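You operate a simulated robot arm through the tools that you are given. There is no shell and no other tool. Be economical: measure what you need, move in short steps, check, and stop when the job is done.

You run a simulated robot arm. Do the job below in one go: nothing can be reset, and whatever is moved stays where it is left.

TASK
Switch off and, once the hob shows cool, wipe up the soup.
Fine: hot pan by its handle on to the trivet; yellow cloth, back where it lay. What is to be rubbed or washed off counts as gone when no trace of it is left.
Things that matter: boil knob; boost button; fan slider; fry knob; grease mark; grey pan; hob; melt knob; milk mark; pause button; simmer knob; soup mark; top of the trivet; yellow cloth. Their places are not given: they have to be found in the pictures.

It is judged by the outcome, as a careful person would: the job done as asked, and still so three seconds after it is handed in. It fails if anything else is knocked over, pushed out of place, dropped, spilled or broken. Flat cloth is picked up by pressing the open fingertips on it (5 to 10 N) and closing them slowly along it; thin cloth reads only 2 to 8 mm in the jaws.

THE ROBOT
A 7-joint arm with a two-finger parallel gripper, fixed in place. Base frame: the origin is at the foot of the arm, x ahead of it, y to its left, z up; the work surface is at about z = 926. Units: mm, rad, N and s.
With the tool pointing down near the work surface it reaches from about 340 to 740 mm from the base axis. Its first joint turns from -2.007 to 2.007 rad. Payload 3.91 kg.
The TCP is the grasp point between the finger pads, 30 mm short of the fingertips. In the tool frame z runs along the fingers and y along their closing line. The gripper opens to 110 mm. The fingers are 20 mm wide and 10 mm thick; the gripper's body (48 by 112 mm) begins 55 mm behind the TCP.
Orientation is that of the tool frame in the base frame, as a unit quaternion [x, y, z, w]. With the fingers straight down and closing along the base's y, the tool's x points along the base's -x, its y along +y and its z along -z.

THE INTERFACE
- The arm moves only by the tool jog_arm. Its argument "moves" is a list of rows, each a list of 3 entries, a list of its own where there are three numbers: the shift along the base's x, y, z in units of 30 mm (1.0 is 30 mm), then the turn, a rotation vector about the base's x, y, z in units of 5 degrees (1.0 is 5 degrees), then the gripper command, from -1 (shut) to 1 (fully open), values between in proportion. In form: [[[x, y, z], [ax, ay, az], fingers], ...]. A call has 1 to 20 rows; each row shifts and turns the commanded pose from where the row before left it. A call with a number of a shift or a turn outside -1 to 1 is refused whole. Each row takes 0.2 s and may step no farther than 50 mm and 0.15 rad from the row before; otherwise, or with a gripper value out of range, the whole call is refused. Where a pose cannot be reached the arm comes as near as it can. A force on the tool above 40 N (or 10 N above the force at the start of the call, whichever is more), or a blocked arm, ends the call early, and 0.2 s more pass. Each finger travels about 108 mm/s and halts on what it meets, pressing with about 22 N; the grip force reading is that of the motor and also rises with nothing between the fingers. The clock runs only during rows and for 0.2 s after the last one: add rows that do not move to give the fingers time. The reply holds the time, the measured pose of the TCP, the force on the tool along the base axes, the opening and the grip force, in the units named above and with some noise, with the torque about the TCP (base axes, N m) and any sound that the robot's microphone picked up.
- Cameras (640 x 400 px; columns grow to the right, rows downward): "scene" is fixed at [222.8, 649, 1666.9]; the picture's right is [-0.92, -0.40, 0.00], its down [-0.28, 0.65, -0.71] and it looks along [0.28, -0.65, -0.71] (base axes); focal length 357 px, centre (320, 200). "wrist" rides on the gripper at [72, 17, -103] in the tool frame; the picture's right is [-0.23, 0.97, 0.00], its down [-0.76, -0.18, -0.62] and it looks along [-0.61, -0.14, 0.78] (tool axes); focal length 222 px, centre (320, 200).
- grab_frame(camera): a new picture of that camera. The clock stands still meanwhile.
- raise_lower(by): slides the trunk up (or, below 0, down) by that many mm; the arm rides with it, the base frame stays. It gives what a move gives, with no picture.
- locate(camera, pixels): for up to 12 pixels [column, row] of the newest picture of that camera ("zoom" is the newest enlarged one), the place [x, y, z] in the base frame of the surface seen there, good to about 2 mm. The clock stands still meanwhile.
- inspect(camera, box): a new picture of the part [left, top, right, bottom] of that camera's present view, enlarged. The clock stands still meanwhile.
- sign_off(): hands the job in; it is judged then, once.

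Keep the steps short. Do not move on a guess: measure, check each grasp and each placing, and mend mistakes. In all there are 80 turns and 46 pictures (those below and enlarged ones count). Leave the gripper open and the arm clear of the work at the hand-in unless told otherwise, and finish with a single line.

The tools are called after "Call:" by a JSON object that holds its "api" and its "payload". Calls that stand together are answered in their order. jog_arm: Moves the arm, as the interface text tells. Its arguments: {"type":"object","properties":{"moves":{"type":"array","items":{"type":"array"}}},"required":["moves"]} The other tools are called the same way: raise_lower (by) slides the trunk up or down; grab_frame (camera) takes a picture; locate (camera, pixels) gives the place of the surface under pixels of a picture; inspect (camera, box) takes an enlarged picture of a part of a camera's view; sign_off () hands the job in.

At the start:

```text
time_s: 0.0
eef_pos: [471.0, 21.7, 1232.0]
tool_rot: [0.0, 1.0, 0.0, 0.0]
ft_force: [-0.5, -0.2, -0.9]
torque: [-0.01, 0.0, 0.01]
opening: 110.1
finger_force: 0.1
trunk travel left (down, up): [-875.0, 115.0]
```

scene: 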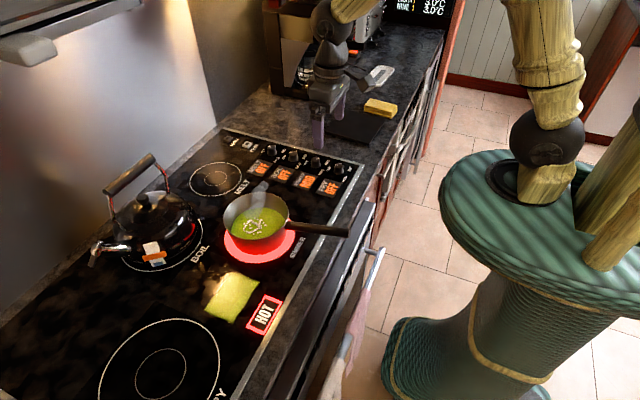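
wrist: 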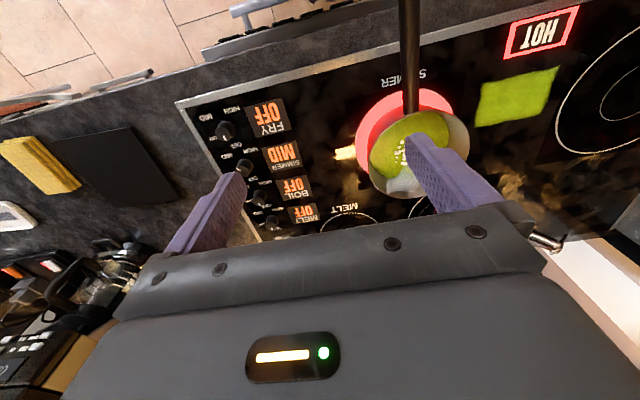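

The pan sits on the glowing simmer zone. The panel shows SIMMER at MID and the other zones OFF. I'll enlarge the controls and the pan and cloth area.

Call:
{"api": "inspect", "payload": {"camera": "scene", "box": [200, 120, 370, 226]}}

Call:
{"api": "inspect", "payload": {"camera": "wrist", "box": [170, 80, 350, 240]}}

Call:
{"api": "inspect", "payload": {"camera": "scene", "box": [180, 180, 360, 345]}}

```text
3.76 times, centred on (285, 173) of scene
```

zoom: 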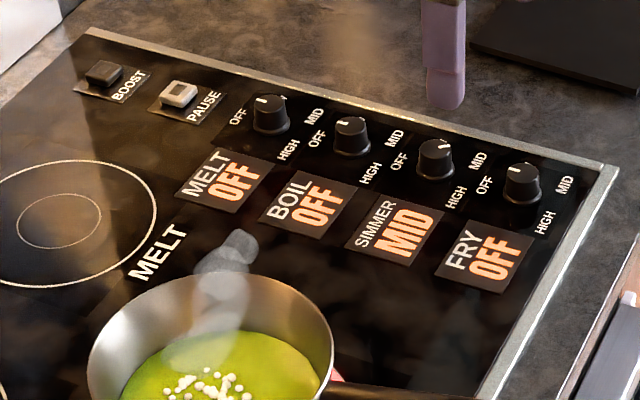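

```text
2.50 times, centred on (260, 160) of wrist
```

zoom: 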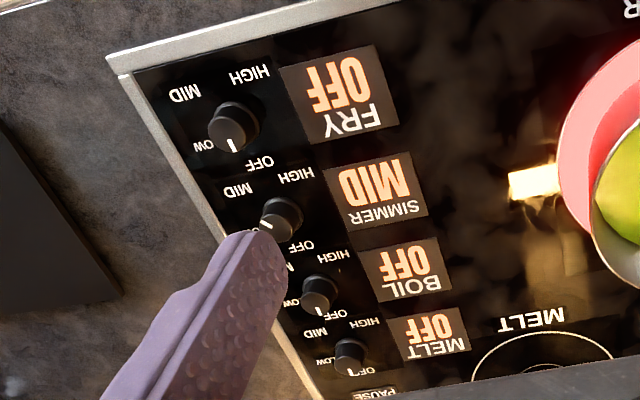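

```text
2.42 times, centred on (270, 262) of scene
```

zoom: 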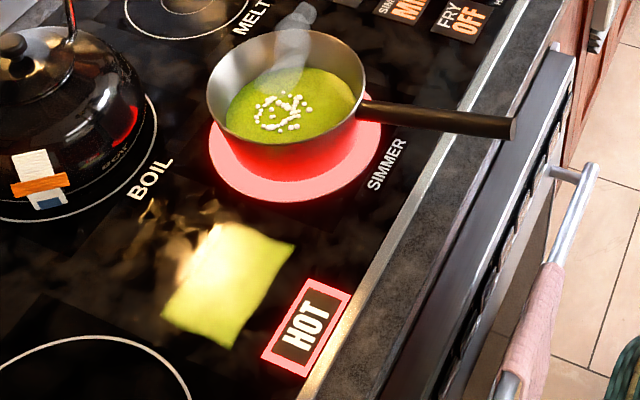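

Next I'll measure the knobs, panel, pan, cloth and the dark plate that may be the trivet. All pixels are in the scene picture.

Call:
{"api": "locate", "payload": {"camera": "scene", "pixels": [[315, 160], [338, 166], [293, 154], [271, 148], [264, 317], [345, 233], [292, 228], [255, 207], [205, 312], [257, 290], [360, 125], [380, 107]]}}

Call:
{"api": "grab_frame", "payload": {"camera": "scene"}}

Call:
{"api": "inspect", "payload": {"camera": "wrist", "box": [340, 0, 640, 200]}}

Call:
{"api": "inspect", "payload": {"camera": "scene", "box": [240, 40, 450, 180]}}

```text
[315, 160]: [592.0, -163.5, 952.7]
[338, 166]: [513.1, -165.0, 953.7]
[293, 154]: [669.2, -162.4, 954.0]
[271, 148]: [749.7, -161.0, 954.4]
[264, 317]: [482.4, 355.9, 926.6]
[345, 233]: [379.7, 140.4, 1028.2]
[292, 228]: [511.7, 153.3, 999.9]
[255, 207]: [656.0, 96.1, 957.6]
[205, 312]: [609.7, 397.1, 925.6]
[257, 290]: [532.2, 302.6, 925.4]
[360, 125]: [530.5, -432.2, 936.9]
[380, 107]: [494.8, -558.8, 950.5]
```

```text
40 pictures are left
```

scene: 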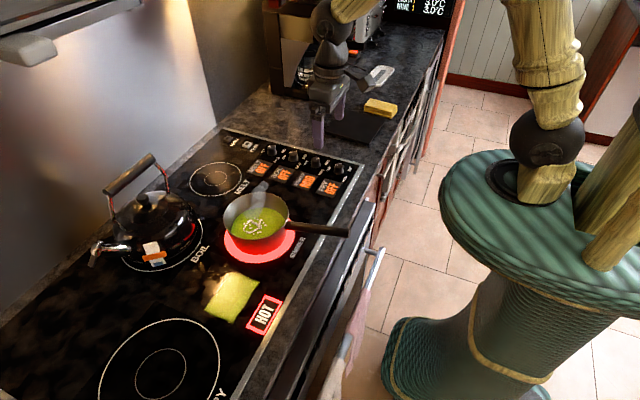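

```text
2.00 times, centred on (490, 100) of wrist
```

zoom: 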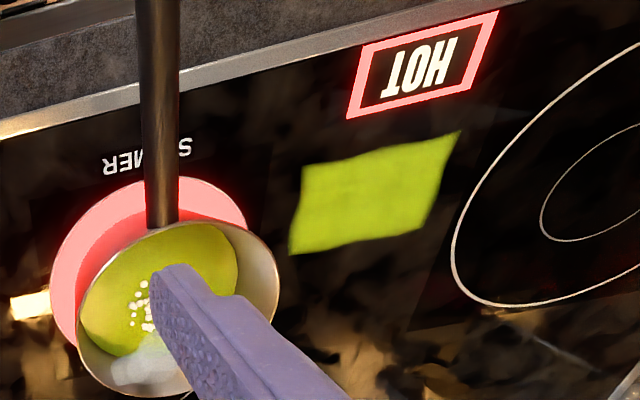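

```text
2.86 times, centred on (345, 110) of scene
```

zoom: 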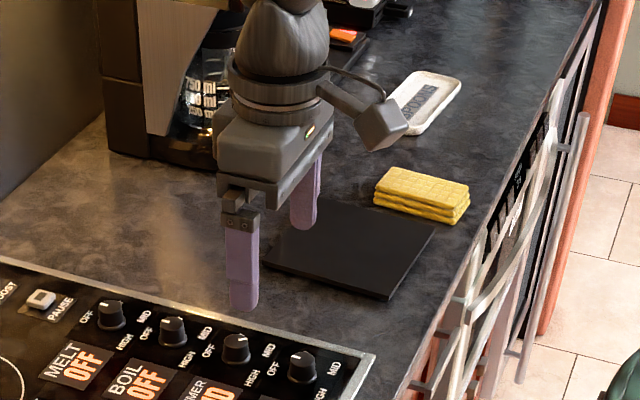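

SIMMER is on MID. The likely pan target is the dark slab at about (530,-432,937), and HOT shows at about (482,356). I'll move the wrist camera closer over the simmer knob to read its angle.

Call:
{"api": "jog_arm", "payload": {"moves": [[[0.21, -0.8, -0.961], [0, 0, 0], 1], [[0.21, -0.8, -0.961], [0, 0, 0], 1], [[0.21, -0.8, -0.961], [0, 0, 0], 1], [[0.21, -0.8, -0.961], [0, 0, 0], 1], [[0.21, -0.8, -0.961], [0, 0, 0], 1], [[0.21, -0.8, -0.961], [0, 0, 0], 1], [[0.21, -0.8, -0.961], [0, 0, 0], 1], [[0, 0, 0], [0, 0, 0], 1]]}}

Call:
{"api": "grab_frame", "payload": {"camera": "wrist"}}

Call:
{"api": "inspect", "payload": {"camera": "scene", "box": [0, 180, 352, 400]}}

```text
time_s: 1.8
eef_pos: [514.3, -147.7, 1031.1]
tool_rot: [-0.001, 1.0, 0.0, -0.001]
ft_force: [0.1, 0.1, 0.7]
torque: [-0.02, -0.02, -0.01]
opening: 109.9
finger_force: 0.1
trunk travel left (down, up): [-875.0, 115.0]
```

```text
37 pictures are left
```

wrist: 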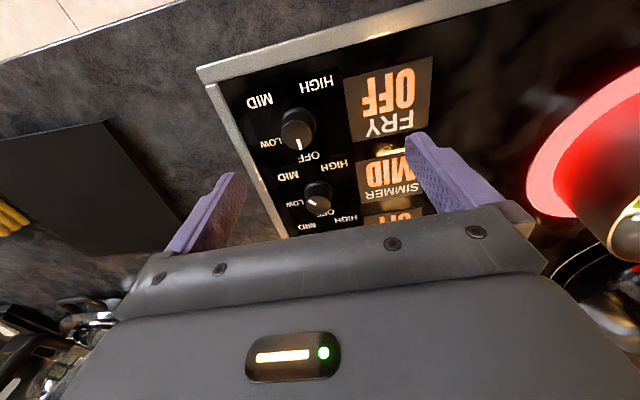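

```text
1.82 times, centred on (176, 290) of scene
```

zoom: 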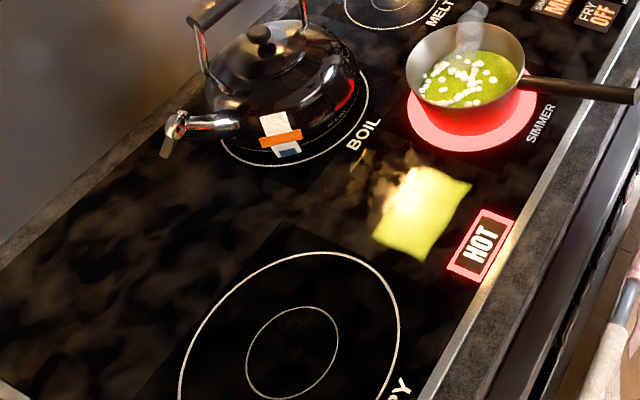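

Call:
{"api": "inspect", "payload": {"camera": "wrist", "box": [240, 70, 400, 240]}}

Call:
{"api": "locate", "payload": {"camera": "wrist", "pixels": [[299, 116], [302, 143], [318, 183], [312, 203], [325, 213], [295, 205], [288, 176], [335, 163], [308, 157], [270, 143], [259, 101], [317, 85]]}}

```text
2.35 times, centred on (320, 155) of wrist
```

zoom: 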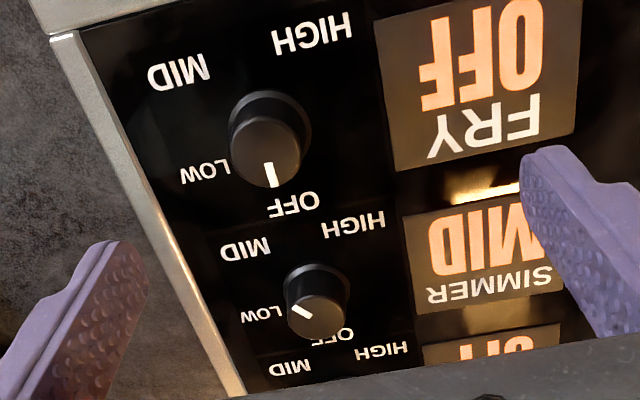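

```text
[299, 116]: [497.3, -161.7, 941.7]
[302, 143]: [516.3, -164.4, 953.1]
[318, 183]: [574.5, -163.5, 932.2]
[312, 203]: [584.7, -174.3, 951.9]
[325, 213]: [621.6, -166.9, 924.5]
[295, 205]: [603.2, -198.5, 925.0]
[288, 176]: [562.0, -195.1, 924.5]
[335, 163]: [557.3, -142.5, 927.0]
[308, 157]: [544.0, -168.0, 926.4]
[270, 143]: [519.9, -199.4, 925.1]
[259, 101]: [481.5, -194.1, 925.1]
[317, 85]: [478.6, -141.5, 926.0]
```

The pointer is at about -128° in the base frame (MID), and OFF is at about -5°, so the knob must turn about +123° about z. I'll go above the knob at (591,-164) with the tool turned -60° and the jaws part-closed.

Call:
{"api": "jog_arm", "payload": {"moves": [[[0.213, -0.045, -0.058], [0, 0, -1], 0.18], [[0.213, -0.045, -0.058], [0, 0, -1], 0.18], [[0.213, -0.045, -0.058], [0, 0, -1], 0.18], [[0.213, -0.045, -0.058], [0, 0, -1], 0.18], [[0.213, -0.045, -0.058], [0, 0, -1], 0.18], [[0.213, -0.045, -0.058], [0, 0, -1], 0.18], [[0.213, -0.045, -0.058], [0, 0, -1], 0.18], [[0.213, -0.045, -0.058], [0, 0, -1], 0.18], [[0.213, -0.045, -0.058], [0, 0, -1], 0.18], [[0.213, -0.045, -0.058], [0, 0, -1], 0.18], [[0.213, -0.045, -0.058], [0, 0, -1], 0.18], [[0.213, -0.045, -0.058], [0, 0, -1], 0.18], [[0, 0, 0], [0, 0, 0], 0.18]]}}

Call:
{"api": "inspect", "payload": {"camera": "wrist", "box": [200, 100, 440, 260]}}

```text
time_s: 4.6
eef_pos: [591.3, -162.1, 1010.2]
tool_rot: [0.501, 0.866, 0.0, 0.0]
ft_force: [0.0, 0.4, 0.1]
torque: [0.01, 0.0, 0.01]
opening: 64.7
finger_force: 0.1
trunk travel left (down, up): [-875.0, 115.0]
```

```text
2.50 times, centred on (320, 180) of wrist
```

zoom: 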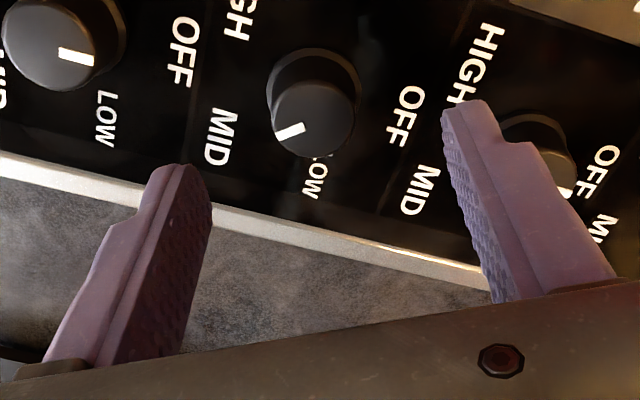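

The knob is centred between the fingers. I'll descend to TCP z ≈ 962 and close on it.

Call:
{"api": "jog_arm", "payload": {"moves": [[[0, -0.03, -0.4], [0, 0, 0], 0.18], [[0, -0.02, -0.4], [0, 0, 0], 0.18], [[0, 0, -0.4], [0, 0, 0], 0.18], [[0, 0, -0.4], [0, 0, 0], 0.18], [[0, 0, 0], [0, 0, 0], 0.0], [[0, 0, 0], [0, 0, 0], -0.3], [[0, 0, 0], [0, 0, 0], -0.6], [[0, 0, 0], [0, 0, 0], -0.6]]}}

```text
time_s: 6.4
eef_pos: [590.2, -166.9, 962.7]
tool_rot: [0.501, 0.866, -0.001, -0.001]
ft_force: [-8.6, -8.7, -0.6]
torque: [-0.55, 0.12, -0.02]
opening: 28.7
finger_force: 45.0
trunk travel left (down, up): [-875.0, 115.0]
```

Gripped at 28.7 mm. Now I turn +100° and then read it.

Call:
{"api": "jog_arm", "payload": {"moves": [[[0, 0, 0], [0, 0, 1], -0.6], [[0, 0, 0], [0, 0, 1], -0.6], [[0, 0, 0], [0, 0, 1], -0.6], [[0, 0, 0], [0, 0, 1], -0.6], [[0, 0, 0], [0, 0, 1], -0.6], [[0, 0, 0], [0, 0, 1], -0.6], [[0, 0, 0], [0, 0, 1], -0.6], [[0, 0, 0], [0, 0, 1], -0.6], [[0, 0, 0], [0, 0, 1], -0.6], [[0, 0, 0], [0, 0, 1], -0.6], [[0, 0, 0], [0, 0, 1], -0.6], [[0, 0, 0], [0, 0, 1], -0.6], [[0, 0, 0], [0, 0, 1], -0.6], [[0, 0, 0], [0, 0, 1], -0.6], [[0, 0, 0], [0, 0, 1], -0.6], [[0, 0, 0], [0, 0, 1], -0.6], [[0, 0, 0], [0, 0, 1], -0.6], [[0, 0, 0], [0, 0, 1], -0.6], [[0, 0, 0], [0, 0, 1], -0.6], [[0, 0, 0], [0, 0, 1], -0.6]]}}

Call:
{"api": "inspect", "payload": {"camera": "scene", "box": [180, 120, 370, 240]}}

```text
time_s: 10.6
eef_pos: [589.4, -167.7, 963.3]
tool_rot: [-0.343, 0.939, 0.0, -0.001]
ft_force: [-18.4, -15.4, -5.5]
torque: [-0.72, 0.69, 0.02]
opening: 28.8
finger_force: 45.0
trunk travel left (down, up): [-875.0, 115.0]
```

```text
3.33 times, centred on (275, 180) of scene
```

zoom: 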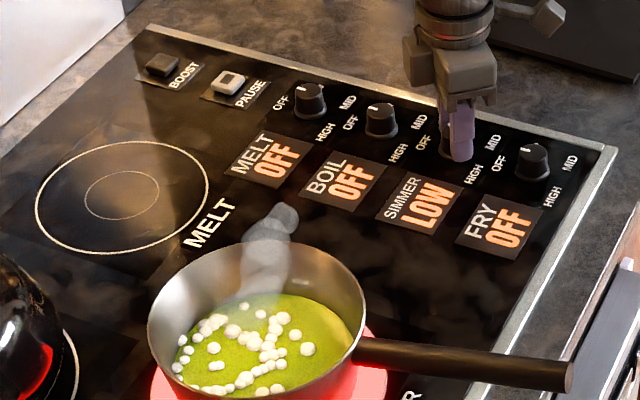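

The panel now reads LOW, so I keep turning by 25°. I'll also shift the command slightly towards -x/-y to ease the side load.

Call:
{"api": "jog_arm", "payload": {"moves": [[[-0.02, -0.04, 0], [0, 0, 1], -0.6], [[-0.02, -0.04, 0], [0, 0, 1], -0.6], [[0, 0, 0], [0, 0, 1], -0.6], [[0, 0, 0], [0, 0, 1], -0.6], [[0, 0, 0], [0, 0, 1], -0.6], [[0, 0, 0], [0, 0, 0], -0.6]]}}

Call:
{"api": "inspect", "payload": {"camera": "scene", "box": [180, 120, 370, 240]}}

```text
time_s: 12.0
eef_pos: [589.9, -167.5, 963.6]
tool_rot: [-0.538, 0.843, 0.0, 0.0]
ft_force: [-13.0, -4.5, -6.3]
torque: [-0.09, 0.29, -0.01]
opening: 28.9
finger_force: 44.8
trunk travel left (down, up): [-875.0, 115.0]
```

```text
3.33 times, centred on (275, 180) of scene
```

zoom: 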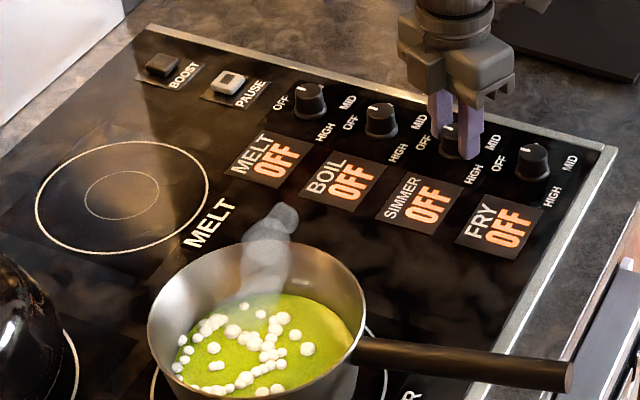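

It reads OFF and the zone glow is gone. I'll release, rise and square up the tool, then look around for the soup mark.

Call:
{"api": "jog_arm", "payload": {"moves": [[[0, 0, 0], [0, 0, 0], 0.1], [[0, 0, 0], [0, 0, 0], 0.18], [[0, 0, 0.5], [0, 0, 0], 0.18], [[0, 0, 0.8], [0, 0, 0], 0.18], [[0, 0, 1], [0, 0, 0], 0.5], [[0, 0, 1], [0, 0, -1], 1], [[0, 0, 1], [0, 0, -1], 1], [[0, 0, 1], [0, 0, -1], 1], [[0, 0, 1], [0, 0, -1], 1], [[-0.5, 1, 1], [0, 0, -1], 1], [[-0.5, 1, 0.5], [0, 0, -1], 1], [[-0.5, 1, 0], [0, 0, -1], 1], [[-0.5, 1, 0], [0, 0, -1], 1], [[-0.5, 1, 0], [0, 0, -1], 1], [[-0.5, 1, 0], [0, 0, -1], 1], [[-0.5, 1, 0], [0, 0, -1], 1], [[-0.5, 1, 0], [0, 0, -1], 1], [[-0.5, 1, 0], [0, 0, -1], 1]]}}

Call:
{"api": "grab_frame", "payload": {"camera": "wrist"}}

Call:
{"api": "grab_frame", "payload": {"camera": "scene"}}

```text
time_s: 15.8
eef_pos: [454.8, 103.7, 1197.0]
tool_rot: [0.001, 1.0, -0.001, 0.001]
ft_force: [-0.2, 0.9, 0.4]
torque: [-0.03, 0.01, 0.0]
opening: 109.9
finger_force: 0.0
trunk travel left (down, up): [-875.0, 115.0]
```

```text
31 pictures are left
```

wrist: 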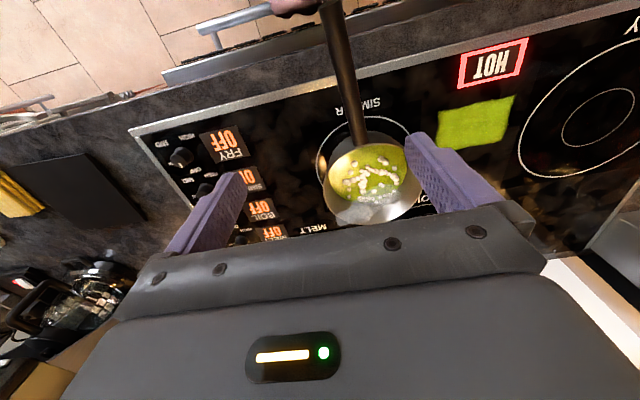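

```text
30 pictures are left
```

scene: 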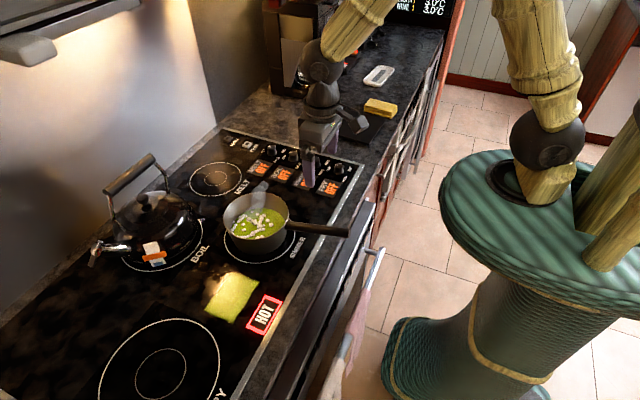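

I see no green mark other than the patch by HOT. I'll look at that patch from close up to tell whether it is cloth or soup.

Call:
{"api": "jog_arm", "payload": {"moves": [[[-0.13, 0.9, 0], [0, 0, 0], 1], [[-0.13, 0.9, 0], [0, 0, 0], 1], [[-0.13, 0.9, 0], [0, 0, 0], 1], [[-0.13, 0.9, -0.3], [0, 0, 0], 1], [[-0.13, 0.9, -0.6], [0, 0, 0], 1], [[-0.13, 0.9, -0.6], [0, 0, 0], 1], [[-0.13, 0.9, -0.6], [0, 0, 0], 1], [[-0.13, 0.9, -0.6], [0, 0, 0], 1], [[-0.13, 0.9, -0.6], [0, 0, 0], 1], [[-0.13, 0.9, -0.6], [0, 0, 0], 1]]}}

Call:
{"api": "grab_frame", "payload": {"camera": "wrist"}}

Call:
{"api": "inspect", "payload": {"camera": "wrist", "box": [230, 130, 410, 240]}}

```text
time_s: 18.0
eef_pos: [415.4, 374.2, 1079.6]
tool_rot: [0.0, 1.0, 0.0, 0.001]
ft_force: [-0.3, -0.5, 0.2]
torque: [-0.01, -0.01, 0.03]
opening: 109.9
finger_force: 0.0
trunk travel left (down, up): [-875.0, 115.0]
```

```text
29 pictures are left
```

wrist: 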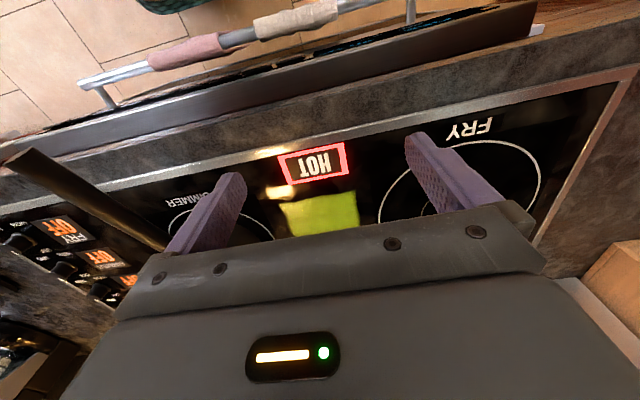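

```text
3.56 times, centred on (320, 185) of wrist
```

zoom: 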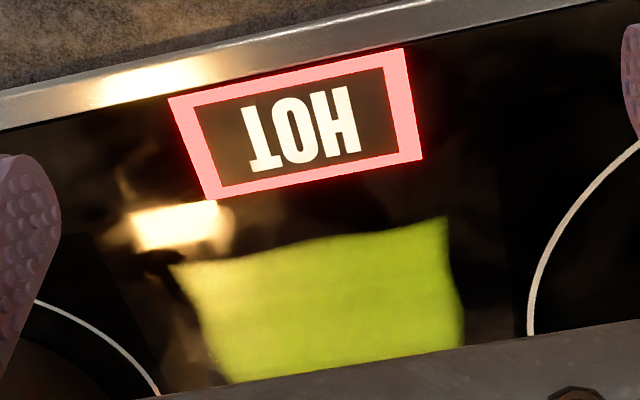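

This is a real fabric patch with curled edges, so it is the yellow cloth. The marks are still not visible, so I'll enlarge the hob in the scene view.

Call:
{"api": "inspect", "payload": {"camera": "scene", "box": [170, 120, 380, 250]}}

Call:
{"api": "inspect", "payload": {"camera": "scene", "box": [0, 230, 270, 400]}}

```text
3.05 times, centred on (275, 185) of scene
```

zoom: 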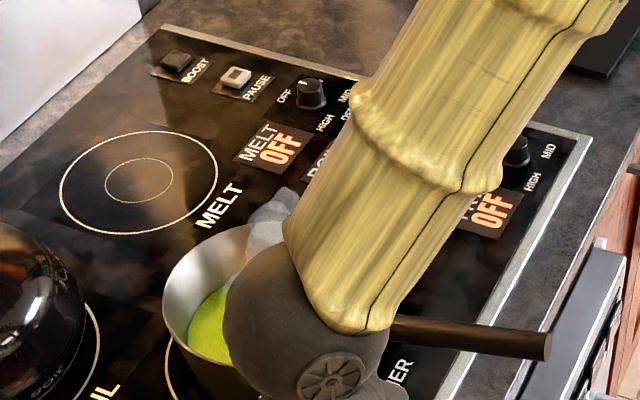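

```text
2.35 times, centred on (135, 315) of scene
```

zoom: 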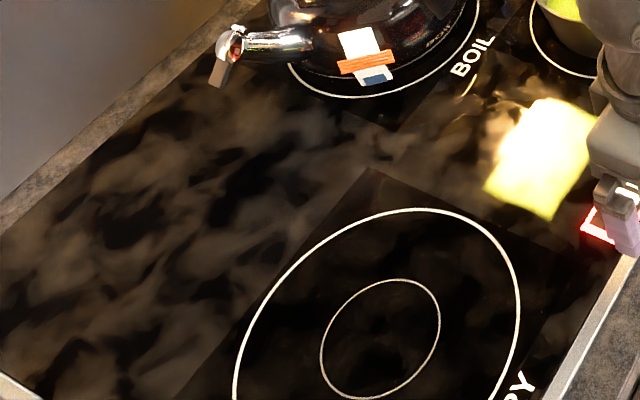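

No mark is exposed, so the soup mark must be under the pan. I'll back the arm off so pan and handle are visible, then measure them.

Call:
{"api": "jog_arm", "payload": {"moves": [[[0, -0.5, 1], [0, 0, 0], 1], [[0, -0.8, 1], [0, 0, 0], 1], [[0, -0.9, 1], [0, 0, 0], 1], [[0, -0.9, 1], [0, 0, 0], 1], [[0, -0.9, 0], [0, 0, 0], 1], [[0, -0.9, 0], [0, 0, 0], 1], [[0, -0.9, 0], [0, 0, 0], 1], [[0, -1, 0], [0, 0, 0], 1], [[0, -1, 0], [0, 0, 0], 1]]}}

Call:
{"api": "grab_frame", "payload": {"camera": "wrist"}}

Call:
{"api": "inspect", "payload": {"camera": "scene", "box": [200, 160, 380, 280]}}

```text
time_s: 20.0
eef_pos: [416.0, 138.9, 1199.7]
tool_rot: [0.0, 1.0, 0.0, 0.0]
ft_force: [0.6, -0.8, -0.4]
torque: [0.01, 0.01, -0.01]
opening: 109.8
finger_force: 0.1
trunk travel left (down, up): [-875.0, 115.0]
```

```text
25 pictures are left
```

wrist: 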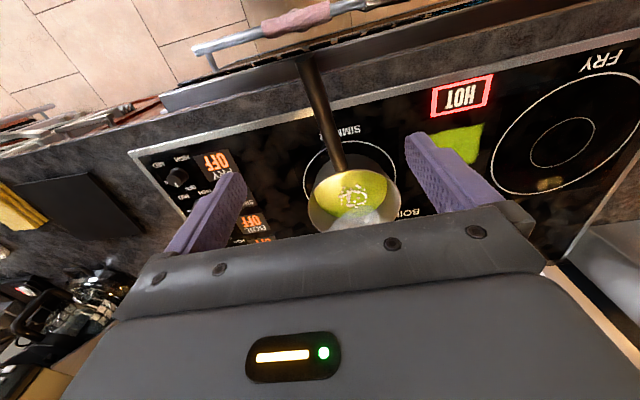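

```text
3.33 times, centred on (290, 220) of scene
```

zoom: 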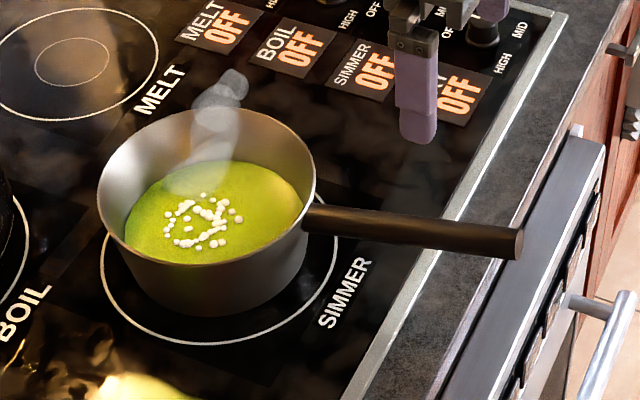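

Call:
{"api": "locate", "payload": {"camera": "zoom", "pixels": [[315, 218], [350, 222], [400, 230], [450, 237], [510, 243], [102, 190], [210, 105], [312, 180], [215, 262], [210, 220], [220, 308], [400, 241]]}}

Call:
{"api": "locate", "payload": {"camera": "wrist", "pixels": [[306, 62], [315, 90], [325, 120], [335, 150], [340, 168], [548, 184], [24, 190], [135, 228], [92, 174], [30, 210], [85, 200], [70, 240]]}}

```text
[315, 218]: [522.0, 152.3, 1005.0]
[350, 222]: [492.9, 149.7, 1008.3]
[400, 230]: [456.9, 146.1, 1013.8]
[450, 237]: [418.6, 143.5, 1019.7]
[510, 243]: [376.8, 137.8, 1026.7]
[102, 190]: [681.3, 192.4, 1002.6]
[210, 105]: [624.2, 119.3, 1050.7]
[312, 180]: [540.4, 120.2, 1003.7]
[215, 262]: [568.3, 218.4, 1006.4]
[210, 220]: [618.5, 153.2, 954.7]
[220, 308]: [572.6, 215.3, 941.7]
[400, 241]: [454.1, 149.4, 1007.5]
```

```text
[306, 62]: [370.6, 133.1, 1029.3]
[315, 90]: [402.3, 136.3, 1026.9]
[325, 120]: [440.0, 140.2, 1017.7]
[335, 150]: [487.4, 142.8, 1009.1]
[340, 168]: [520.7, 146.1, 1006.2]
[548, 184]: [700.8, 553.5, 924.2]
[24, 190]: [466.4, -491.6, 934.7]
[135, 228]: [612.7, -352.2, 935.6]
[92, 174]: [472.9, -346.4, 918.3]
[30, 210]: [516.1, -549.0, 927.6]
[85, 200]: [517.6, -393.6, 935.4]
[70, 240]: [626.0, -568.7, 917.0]
```

Measured positions:
- The pan centre is about (611,154), with a rim radius of about 79.
- The handle runs along y ≈ 144 at x ≈ 497, with its centre at z ≈ 1000 and about 5° of yaw.
- The slab spans x 452–633 and y -516..-335, with its top at about 936.

I'll descend over the handle near the bowl.

Call:
{"api": "jog_arm", "payload": {"moves": [[[0.68, 0.04, -0.83], [0, 0, 0.25], 0.6], [[0.68, 0.04, -0.83], [0, 0, 0.25], 0.3], [[0.68, 0.04, -0.83], [0, 0, 0.25], 0.2], [[0.68, 0.04, -0.83], [0, 0, 0.25], 0.2], [[0, 0, -0.7], [0, 0, 0], 0.2], [[0, 0, -0.7], [0, 0, 0], 0.2], [[0, 0, -0.7], [0, 0, 0], 0.2], [[0, 0, -0.7], [0, 0, 0], 0.2], [[0, 0, -0.6], [0, 0, 0], 0.2], [[0, 0, 0], [0, 0, 0], 0.2]]}}

Call:
{"api": "grab_frame", "payload": {"camera": "wrist"}}

```text
time_s: 22.2
eef_pos: [497.0, 144.3, 997.8]
tool_rot: [-0.043, 0.999, 0.0, 0.0]
ft_force: [-0.1, 0.1, 0.3]
torque: [0.01, 0.01, 0.03]
opening: 65.8
finger_force: 0.1
trunk travel left (down, up): [-875.0, 115.0]
```

```text
23 pictures are left
```

wrist: 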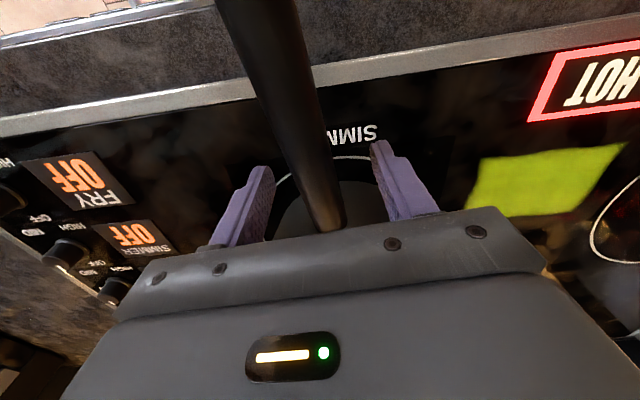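

The handle is centred between the fingers, so I close on it slowly.

Call:
{"api": "jog_arm", "payload": {"moves": [[[0, 0, 0], [0, 0, 0], 0.0], [[0, 0, 0], [0, 0, 0], -0.2], [[0, 0, 0], [0, 0, 0], -0.4], [[0, 0, 0], [0, 0, 0], -0.6], [[0, 0, 0], [0, 0, 0], -0.8], [[0, 0, 0], [0, 0, 0], -1], [[0, 0, 0], [0, 0, 0], -1]]}}

```text
time_s: 23.8
eef_pos: [497.9, 144.7, 997.6]
tool_rot: [-0.044, 0.999, 0.0, 0.0]
ft_force: [0.8, 1.8, 0.7]
torque: [0.04, -0.04, 0.14]
opening: 22.5
finger_force: 21.9
trunk travel left (down, up): [-875.0, 115.0]
```

Gripped at 22.5 mm with little side force. I'll lift 12 mm slowly and check for droop.

Call:
{"api": "jog_arm", "payload": {"moves": [[[0, 0, 0.1], [0, 0, 0], -1], [[0, 0, 0.1], [0, 0, 0], -1], [[0, 0, 0.1], [0, 0, 0], -1], [[0, 0, 0.1], [0, 0, 0], -1], [[0, 0, 0], [0, 0, 0], -1]]}}

Call:
{"api": "inspect", "payload": {"camera": "scene", "box": [200, 160, 380, 280]}}

```text
time_s: 25.0
eef_pos: [498.0, 144.7, 1009.7]
tool_rot: [-0.044, 0.999, 0.0, -0.001]
ft_force: [-0.8, 0.2, -8.2]
torque: [-0.04, 0.49, 0.02]
opening: 22.7
finger_force: 21.3
trunk travel left (down, up): [-875.0, 115.0]
```

```text
3.33 times, centred on (290, 220) of scene
```

zoom: 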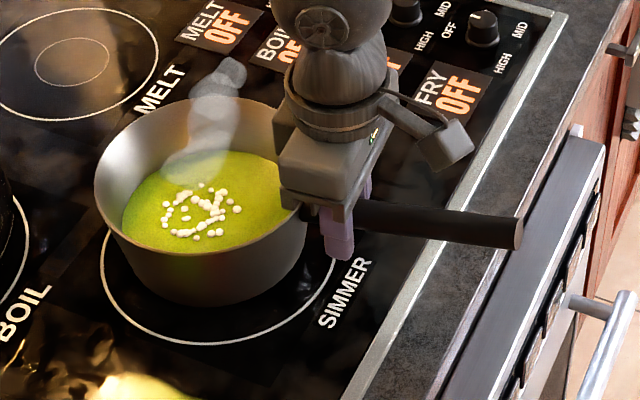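

The tool carries about 8 N. I'll check the pan's tilt from the rim and handle end.

Call:
{"api": "locate", "payload": {"camera": "zoom", "pixels": [[510, 232], [450, 225], [98, 185], [210, 252], [170, 270], [180, 297], [262, 283], [117, 230]]}}

```text
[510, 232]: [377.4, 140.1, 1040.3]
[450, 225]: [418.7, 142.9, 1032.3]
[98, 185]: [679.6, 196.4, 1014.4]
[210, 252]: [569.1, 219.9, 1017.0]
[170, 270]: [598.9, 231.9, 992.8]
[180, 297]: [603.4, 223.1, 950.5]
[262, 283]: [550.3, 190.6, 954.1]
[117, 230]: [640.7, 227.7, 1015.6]
```

The pan lifted level, with rim and handle all up by about 12 mm. I'll raise it 50 mm more and carry it gently towards the slab.

Call:
{"api": "jog_arm", "payload": {"moves": [[[0, 0, 0.2], [0, 0, 0], -1], [[0, 0, 0.35], [0, 0, 0], -1], [[0, 0, 0.4], [0, 0, 0], -1], [[0, 0, 0.4], [0, 0, 0], -1], [[0, 0, 0.3], [0, 0, 0], -1], [[0, -0.15, 0], [0, 0, 0], -1], [[0, -0.3, 0], [0, 0, 0], -1], [[-0.06, -0.5, 0], [0, 0, 0], -1], [[-0.06, -0.6, 0], [0, 0, 0], -1], [[-0.07, -0.6, 0], [0, 0, 0], -1], [[-0.07, -0.6, 0], [0, 0, 0], -1], [[-0.07, -0.6, 0], [0, 0, 0], -1], [[-0.07, -0.6, 0], [0, 0, 0], -1], [[-0.07, -0.6, 0], [0, 0, 0], -1], [[-0.07, -0.6, 0], [0, 0, 0], -1], [[-0.07, -0.6, 0], [0, 0, 0], -1], [[-0.07, -0.6, 0], [0, 0, 0], -1], [[-0.07, -0.6, 0], [0, 0, 0], -1], [[-0.07, -0.6, 0], [0, 0, 0], -1], [[-0.07, -0.6, 0], [0, 0, 0], -1]]}}

```text
time_s: 29.2
eef_pos: [471.1, -102.6, 1059.7]
tool_rot: [-0.043, 0.999, -0.001, 0.001]
ft_force: [0.6, -0.3, -8.8]
torque: [-0.06, 0.51, -0.02]
opening: 22.7
finger_force: 22.0
trunk travel left (down, up): [-875.0, 115.0]
```

The grip is steady, so I continue to above the slab.

Call:
{"api": "jog_arm", "payload": {"moves": [[[-0.07, -0.6, 0], [0, 0, 0], -1], [[-0.07, -0.65, 0], [0, 0, 0], -1], [[-0.07, -0.65, 0], [0, 0, 0], -1], [[-0.07, -0.65, 0], [0, 0, 0], -1], [[-0.07, -0.65, 0], [0, 0, 0], -1], [[-0.07, -0.65, 0], [0, 0, 0], -1], [[-0.07, -0.65, 0], [0, 0, 0], -1], [[-0.07, -0.65, 0], [0, 0, 0], -1], [[-0.07, -0.65, 0], [0, 0, 0], -1], [[-0.07, -0.65, 0], [0, 0, 0], -1], [[-0.07, -0.65, 0], [0, 0, 0], -1], [[-0.07, -0.65, 0], [0, 0, 0], -1], [[-0.07, -0.65, 0], [0, 0, 0], -1], [[-0.07, -0.65, 0], [0, 0, 0], -1], [[-0.07, -0.65, 0], [0, 0, 0], -1], [[-0.07, -0.65, 0], [0, 0, 0], -1], [[-0.07, -0.45, 0], [0, 0, 0], -1], [[-0.07, -0.2, 0], [0, 0, 0], -1], [[0, 0, 0], [0, 0, 0], -1]]}}

Call:
{"api": "inspect", "payload": {"camera": "scene", "box": [250, 50, 450, 180]}}

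Call:
{"api": "inspect", "payload": {"camera": "scene", "box": [170, 170, 350, 290]}}

```text
time_s: 33.2
eef_pos: [432.7, -430.9, 1058.8]
tool_rot: [-0.044, 0.999, 0.001, 0.0]
ft_force: [0.1, -0.2, -8.9]
torque: [-0.04, 0.52, 0.02]
opening: 22.8
finger_force: 22.1
trunk travel left (down, up): [-875.0, 115.0]
```

```text
3.08 times, centred on (350, 115) of scene
```

zoom: 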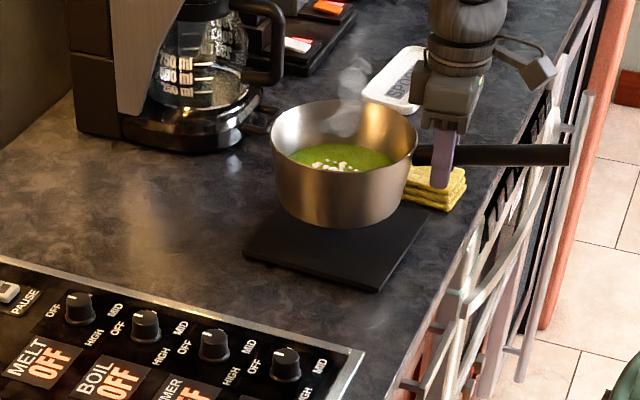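

```text
3.33 times, centred on (260, 230) of scene
```

zoom: 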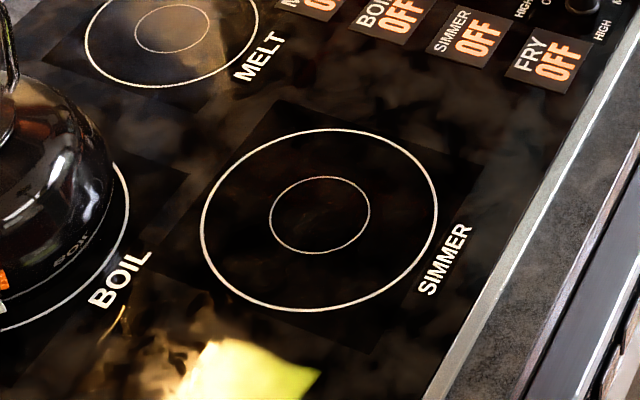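

The pan is above the slab at centre about (546,-422). The glass under it looks clean, so I'll search further after this. Now I lower the pan gently.

Call:
{"api": "jog_arm", "payload": {"moves": [[[0, 0, -0.4], [0, 0, 0], -1], [[0, 0, -0.4], [0, 0, 0], -1], [[0, 0, -0.4], [0, 0, 0], -1], [[0, 0, -0.2], [0, 0, 0], -1], [[0, 0, -0.1], [0, 0, 0], -1], [[0, 0, -0.05], [0, 0, 0], -1], [[0, 0, -0.05], [0, 0, 0], -1], [[0, 0, 0], [0, 0, 0], -1]]}}

```text
time_s: 35.0
eef_pos: [434.0, -431.8, 1010.4]
tool_rot: [-0.044, 0.999, -0.001, 0.0]
ft_force: [0.0, 0.2, -7.8]
torque: [-0.02, 0.49, -0.02]
opening: 22.9
finger_force: 21.5
trunk travel left (down, up): [-875.0, 115.0]
```

Call:
{"api": "jog_arm", "payload": {"moves": [[[0, 0, -0.05], [0, 0, 0], -1], [[0, 0, -0.05], [0, 0, 0], -1], [[0, 0, 0], [0, 0, 0], -1]]}}

```text
time_s: 35.8
eef_pos: [434.4, -431.0, 1009.3]
tool_rot: [-0.043, 0.999, 0.0, 0.001]
ft_force: [-1.9, 0.5, -0.1]
torque: [0.04, -0.67, 0.01]
opening: 22.9
finger_force: 21.7
trunk travel left (down, up): [-875.0, 115.0]
```

The weight is off the tool, so the pan is standing. I open the fingers and rise.

Call:
{"api": "jog_arm", "payload": {"moves": [[[0, 0, 0.02], [0, 0, 0], -0.5], [[0, 0, 0], [0, 0, 0], -0.3], [[0, 0, 0], [0, 0, 0], 0.0], [[0, 0, 0], [0, 0, 0], 0.2], [[0, 0, 0.5], [0, 0, 0], 0.2], [[0, 0, 0.8], [0, 0, 0], 0.2], [[0, 0, 1], [0, 0, 0], 0.2], [[0, 0, 1], [0, 0, 0], 1], [[-0.2, 1, 1], [0, 0, -0.25], 1], [[-0.2, 1, 1], [0, 0, -0.25], 1], [[-0.2, 1, 0.5], [0, 0, -0.25], 1], [[-0.2, 1, 0], [0, 0, -0.25], 1]]}}

Call:
{"api": "grab_frame", "payload": {"camera": "scene"}}

```text
time_s: 38.4
eef_pos: [409.4, -309.6, 1182.6]
tool_rot: [0.0, 1.0, 0.0, 0.0]
ft_force: [0.4, -0.5, -0.2]
torque: [0.01, 0.0, 0.01]
opening: 110.0
finger_force: 0.0
trunk travel left (down, up): [-875.0, 115.0]
```

```text
19 pictures are left
```

scene: 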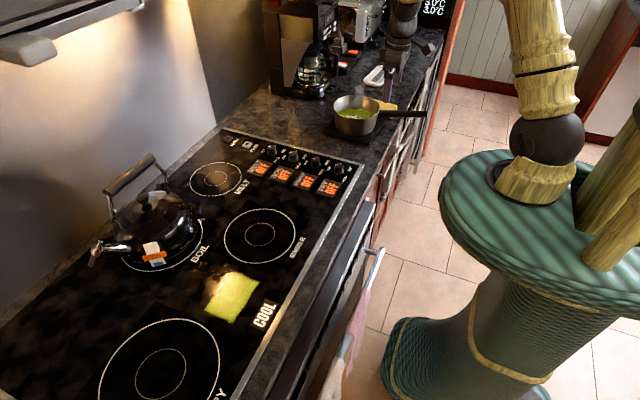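

The pan is on the trivet and the hob shows COOL. I'll move the wrist camera over the simmer zone to hunt for the soup mark.

Call:
{"api": "jog_arm", "payload": {"moves": [[[0.15, 1, 0], [0, 0, 0], 1], [[0.15, 1, 0], [0, 0, 0], 1], [[0.15, 1, 0], [0, 0, 0], 1], [[0.15, 1, 0], [0, 0, 0], 1], [[0.15, 1, 0], [0, 0, 0], 1], [[0.15, 1, 0], [0, 0, 0], 1], [[0.15, 1, 0], [0, 0, 0], 1], [[0.15, 1, 0], [0, 0, 0], 1], [[0.15, 1, 0], [0, 0, 0], 1], [[0.15, 1, 0], [0, 0, 0], 1], [[0.15, 1, 0], [0, 0, 0], 1], [[0.15, 1, -0.5], [0, 0, 0], 1], [[0.15, 1, -0.5], [0, 0, 0], 1], [[0.15, 1, -0.5], [0, 0, 0], 1], [[0.1, 1, -0.5], [0, 0, 0], 1], [[0.1, 1, -0.7], [0, 0, 0], 1]]}}

Call:
{"api": "grab_frame", "payload": {"camera": "wrist"}}

```text
time_s: 41.8
eef_pos: [478.8, 170.5, 1102.5]
tool_rot: [0.0, 1.0, -0.001, 0.0]
ft_force: [0.0, -0.2, -0.3]
torque: [0.0, 0.03, 0.01]
opening: 109.9
finger_force: 0.1
trunk travel left (down, up): [-875.0, 115.0]
```

```text
18 pictures are left
```

wrist: 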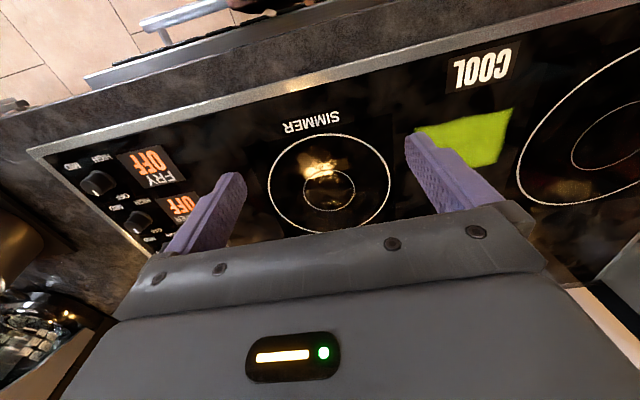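

Call:
{"api": "inspect", "payload": {"camera": "wrist", "box": [240, 110, 420, 240]}}

Call:
{"api": "inspect", "payload": {"camera": "scene", "box": [200, 195, 320, 275]}}

```text
3.08 times, centred on (330, 175) of wrist
```

zoom: 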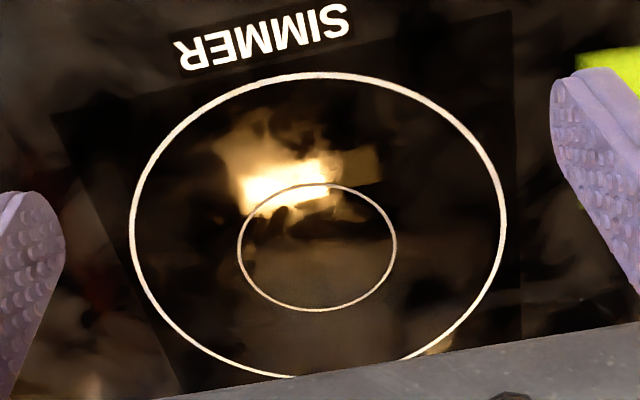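

```text
5.00 times, centred on (260, 235) of scene
```

zoom: 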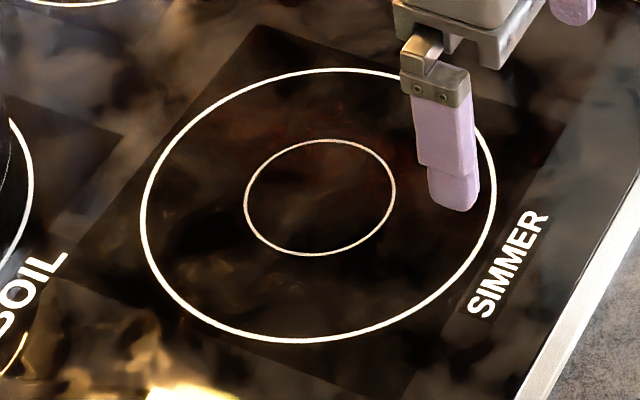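

Those are only lamp reflections. I'll view the FRY zone and cloth side next.

Call:
{"api": "jog_arm", "payload": {"moves": [[[0, 0.95, 0.2], [0, 0, 0], 1], [[0, 0.95, 0.2], [0, 0, 0], 1], [[0, 0.95, 0.2], [0, 0, 0], 1], [[0, 0.95, 0.2], [0, 0, 0], 1], [[0, 0.95, 0.2], [0, 0, 0], 1], [[0, 0.95, 0.2], [0, 0, 0], 1], [[0, 0.95, 0.2], [0, 0, 0], 1], [[0, 0.95, 0.2], [0, 0, 0], 1], [[0, 0.95, 0.2], [0, 0, 0], 1], [[0, 0.95, 0.2], [0, 0, 0], 1]]}}

Call:
{"api": "grab_frame", "payload": {"camera": "wrist"}}

```text
time_s: 44.0
eef_pos: [478.4, 453.9, 1159.3]
tool_rot: [0.0, 1.0, 0.0, 0.0]
ft_force: [-1.5, -0.1, 0.3]
torque: [0.02, 0.01, 0.01]
opening: 109.9
finger_force: 0.0
trunk travel left (down, up): [-875.0, 115.0]
```

```text
15 pictures are left
```

wrist: 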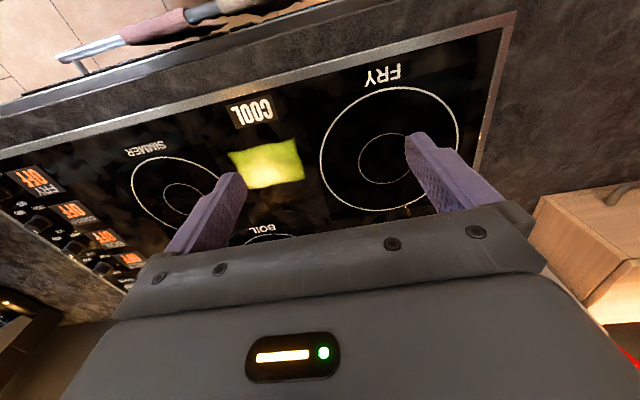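

Nothing is exposed anywhere, so the soup mark must be under the cloth. I'll measure the cloth's corners and centre.

Call:
{"api": "locate", "payload": {"camera": "wrist", "pixels": [[230, 153], [297, 141], [303, 179], [241, 187], [267, 165], [262, 147], [272, 184], [236, 171], [299, 160], [320, 170], [280, 125]]}}

Call:
{"api": "inspect", "payload": {"camera": "wrist", "box": [200, 120, 330, 210]}}

```text
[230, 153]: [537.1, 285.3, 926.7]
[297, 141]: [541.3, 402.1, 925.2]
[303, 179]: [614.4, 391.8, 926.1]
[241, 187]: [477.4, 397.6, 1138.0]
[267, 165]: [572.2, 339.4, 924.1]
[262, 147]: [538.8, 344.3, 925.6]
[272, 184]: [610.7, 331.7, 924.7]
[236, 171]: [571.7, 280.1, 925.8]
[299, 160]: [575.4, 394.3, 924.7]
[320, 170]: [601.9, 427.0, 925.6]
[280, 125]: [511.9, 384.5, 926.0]
```

```text
4.44 times, centred on (265, 165) of wrist
```

zoom: 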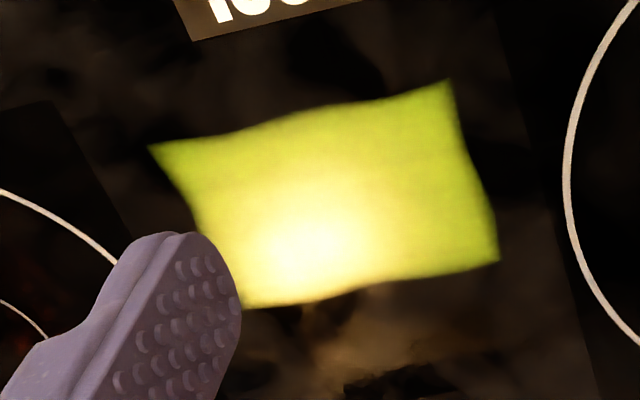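

Looking again, the patch sits flush with the glass (z ≈ 925), has a wet glossy highlight and matches the soup's colour. So it is the soup mark. The folded yellow item beyond the trivet at about (495,-559,950) is then the yellow cloth. I'll check it.

Call:
{"api": "inspect", "payload": {"camera": "scene", "box": [320, 60, 440, 140]}}

```text
5.00 times, centred on (380, 100) of scene
```

zoom: 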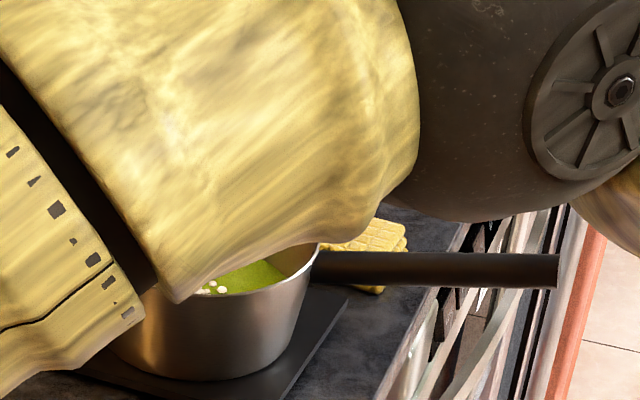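

I move over to look at the yellow item with the wrist camera, turning the tool -45° on the way.

Call:
{"api": "jog_arm", "payload": {"moves": [[[-0.08, -1, 0], [0, 0, 0], 1], [[-0.08, -1, 0], [0, 0, 0], 1], [[-0.08, -1, 0], [0, 0, 0], 1], [[-0.08, -1, 0], [0, 0, 0], 1], [[-0.08, -1, 0], [0, 0, 0], 1], [[-0.08, -1, 0], [0, 0, 0], 1], [[-0.08, -1, 0], [0, 0, 0], 1], [[-0.08, -1, 0], [0, 0, 0], 1], [[-0.08, -1, 0], [0, 0, 0], 1], [[-0.08, -1, 0], [0, 0, 0], 1], [[-0.08, -1, 0], [0, 0, 0], 1], [[-0.08, -1, 0], [0, 0, 0], 1], [[-0.08, -1, 0], [0, 0, 0], 1], [[-0.08, -1, 0], [0, 0, 0], 1], [[-0.08, -1, 0], [0, 0, 0], 1], [[-0.08, -1, 0], [0, 0, 0], 1], [[-0.08, -1, 0], [0, 0, 0], 1], [[-0.08, -1, 0], [0, 0, 0], 1], [[-0.08, -1, 0], [0, 0, 0], 1], [[-0.08, -1, 0], [0, 0, 0], 1]]}}

Call:
{"api": "jog_arm", "payload": {"moves": [[[-0.07, -0.97, 0], [0, 0, -0.9], 1], [[-0.07, -0.97, 0], [0, 0, -0.9], 1], [[-0.07, -0.97, 0], [0, 0, -0.9], 1], [[-0.07, -0.97, 0], [0, 0, -0.9], 1], [[-0.07, -0.97, 0], [0, 0, -0.9], 1], [[-0.07, -0.97, 0], [0, 0, -0.9], 1], [[-0.07, -0.97, 0], [0, 0, -0.9], 1], [[-0.07, -0.97, 0], [0, 0, -0.9], 1], [[-0.07, -0.97, 0], [0, 0, -0.9], 1], [[-0.07, -0.5, 0], [0, 0, -0.9], 1]]}}

Call:
{"api": "grab_frame", "payload": {"camera": "wrist"}}

```text
time_s: 48.2
eef_pos: [429.0, -146.3, 1161.9]
tool_rot: [0.0, 1.0, -0.001, 0.0]
ft_force: [0.6, -0.6, -0.1]
torque: [0.03, 0.02, 0.02]
opening: 110.1
finger_force: 0.1
trunk travel left (down, up): [-875.0, 115.0]
```

```text
time_s: 50.4
eef_pos: [410.4, -423.0, 1164.8]
tool_rot: [0.383, 0.924, -0.001, 0.0]
ft_force: [0.7, 0.2, -0.1]
torque: [0.0, -0.01, 0.01]
opening: 110.0
finger_force: 0.0
trunk travel left (down, up): [-875.0, 115.0]
```

```text
12 pictures are left
```

wrist: 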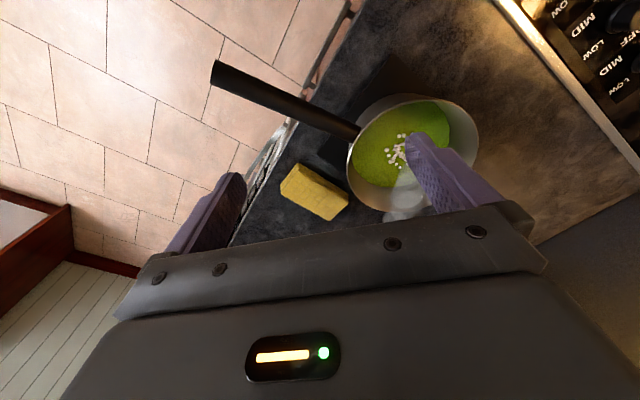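

Call:
{"api": "inspect", "payload": {"camera": "wrist", "box": [260, 145, 370, 230]}}

Call:
{"api": "locate", "payload": {"camera": "wrist", "pixels": [[297, 166], [346, 198], [331, 217], [282, 188], [316, 190], [346, 206], [284, 180], [300, 195], [400, 97], [352, 158], [355, 195], [322, 180]]}}

```text
4.71 times, centred on (315, 188) of wrist
```

zoom: 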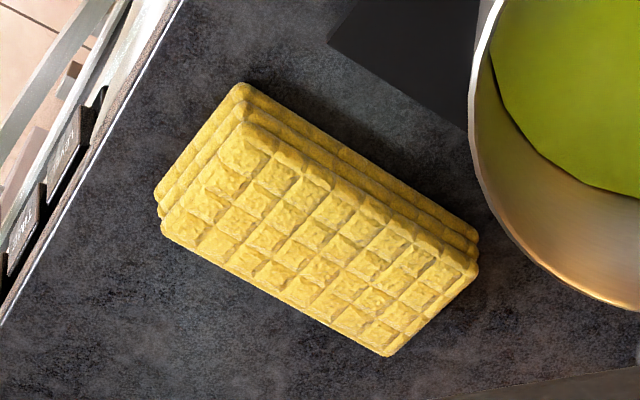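

```text
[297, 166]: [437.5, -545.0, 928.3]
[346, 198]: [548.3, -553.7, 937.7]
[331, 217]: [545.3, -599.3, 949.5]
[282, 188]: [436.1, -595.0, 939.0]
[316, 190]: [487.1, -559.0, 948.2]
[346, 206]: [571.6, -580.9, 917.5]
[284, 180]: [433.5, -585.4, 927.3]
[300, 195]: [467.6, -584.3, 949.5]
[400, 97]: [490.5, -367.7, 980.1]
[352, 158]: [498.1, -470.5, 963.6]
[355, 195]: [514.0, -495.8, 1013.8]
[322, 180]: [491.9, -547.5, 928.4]
```

It is a folded waffle-weave cloth, so this is the yellow cloth. It spans x 436–548 and y -547..-598, with its top at 949. Its far end is out of reach, so I'll grip it across its width near x = 457. I move above that spot first.

Call:
{"api": "jog_arm", "payload": {"moves": [[[0.157, -0.5, 0], [0, 0, 0.84], 1], [[0.157, -0.5, 0], [0, 0, 0.84], 1], [[0.157, -0.5, 0], [0, 0, 0.84], 1], [[0.157, -0.5, 0], [0, 0, 0.84], 0.8], [[0.157, -0.5, -0.1], [0, 0, 0.84], 0.6], [[0.157, -0.5, -0.5], [0, 0, 0.84], 0.4], [[0.157, -0.5, -0.9], [0, 0, 0.84], 0.35], [[0.157, -0.5, -0.9], [0, 0, 0.84], 0.35], [[0.157, -0.5, -0.9], [0, 0, 0.84], 0.35], [[0.157, -0.5, -0.9], [0, 0, 0.84], 0.35], [[0, 0, 0], [0, 0, 0], 0.35]]}}

Call:
{"api": "inspect", "payload": {"camera": "wrist", "box": [200, 80, 440, 230]}}

```text
time_s: 52.8
eef_pos: [455.7, -569.3, 1036.0]
tool_rot: [0.026, 1.0, -0.001, 0.0]
ft_force: [-0.4, 0.2, 0.4]
torque: [-0.03, -0.02, -0.02]
opening: 74.1
finger_force: 0.1
trunk travel left (down, up): [-875.0, 115.0]
```

```text
2.67 times, centred on (320, 155) of wrist
```

zoom: 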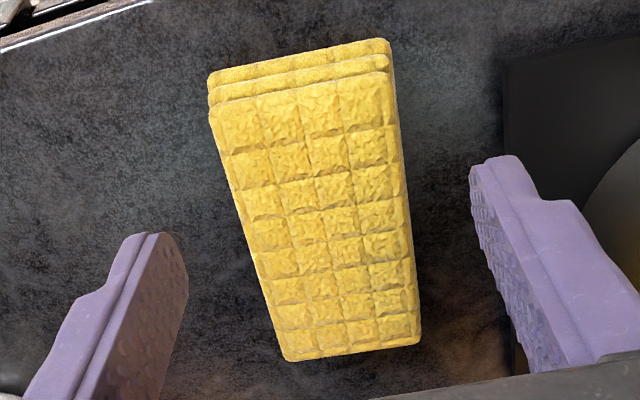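

Call:
{"api": "locate", "payload": {"camera": "zoom", "pixels": [[218, 118], [388, 78], [285, 352], [417, 340], [212, 76], [385, 45], [235, 190], [402, 170], [320, 200]]}}

```text
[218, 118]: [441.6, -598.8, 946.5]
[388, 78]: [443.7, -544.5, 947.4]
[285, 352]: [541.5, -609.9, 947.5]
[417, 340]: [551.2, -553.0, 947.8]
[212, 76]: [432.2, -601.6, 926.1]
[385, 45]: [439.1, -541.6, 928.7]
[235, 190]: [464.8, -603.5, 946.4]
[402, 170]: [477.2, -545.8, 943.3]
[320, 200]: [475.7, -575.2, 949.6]
```

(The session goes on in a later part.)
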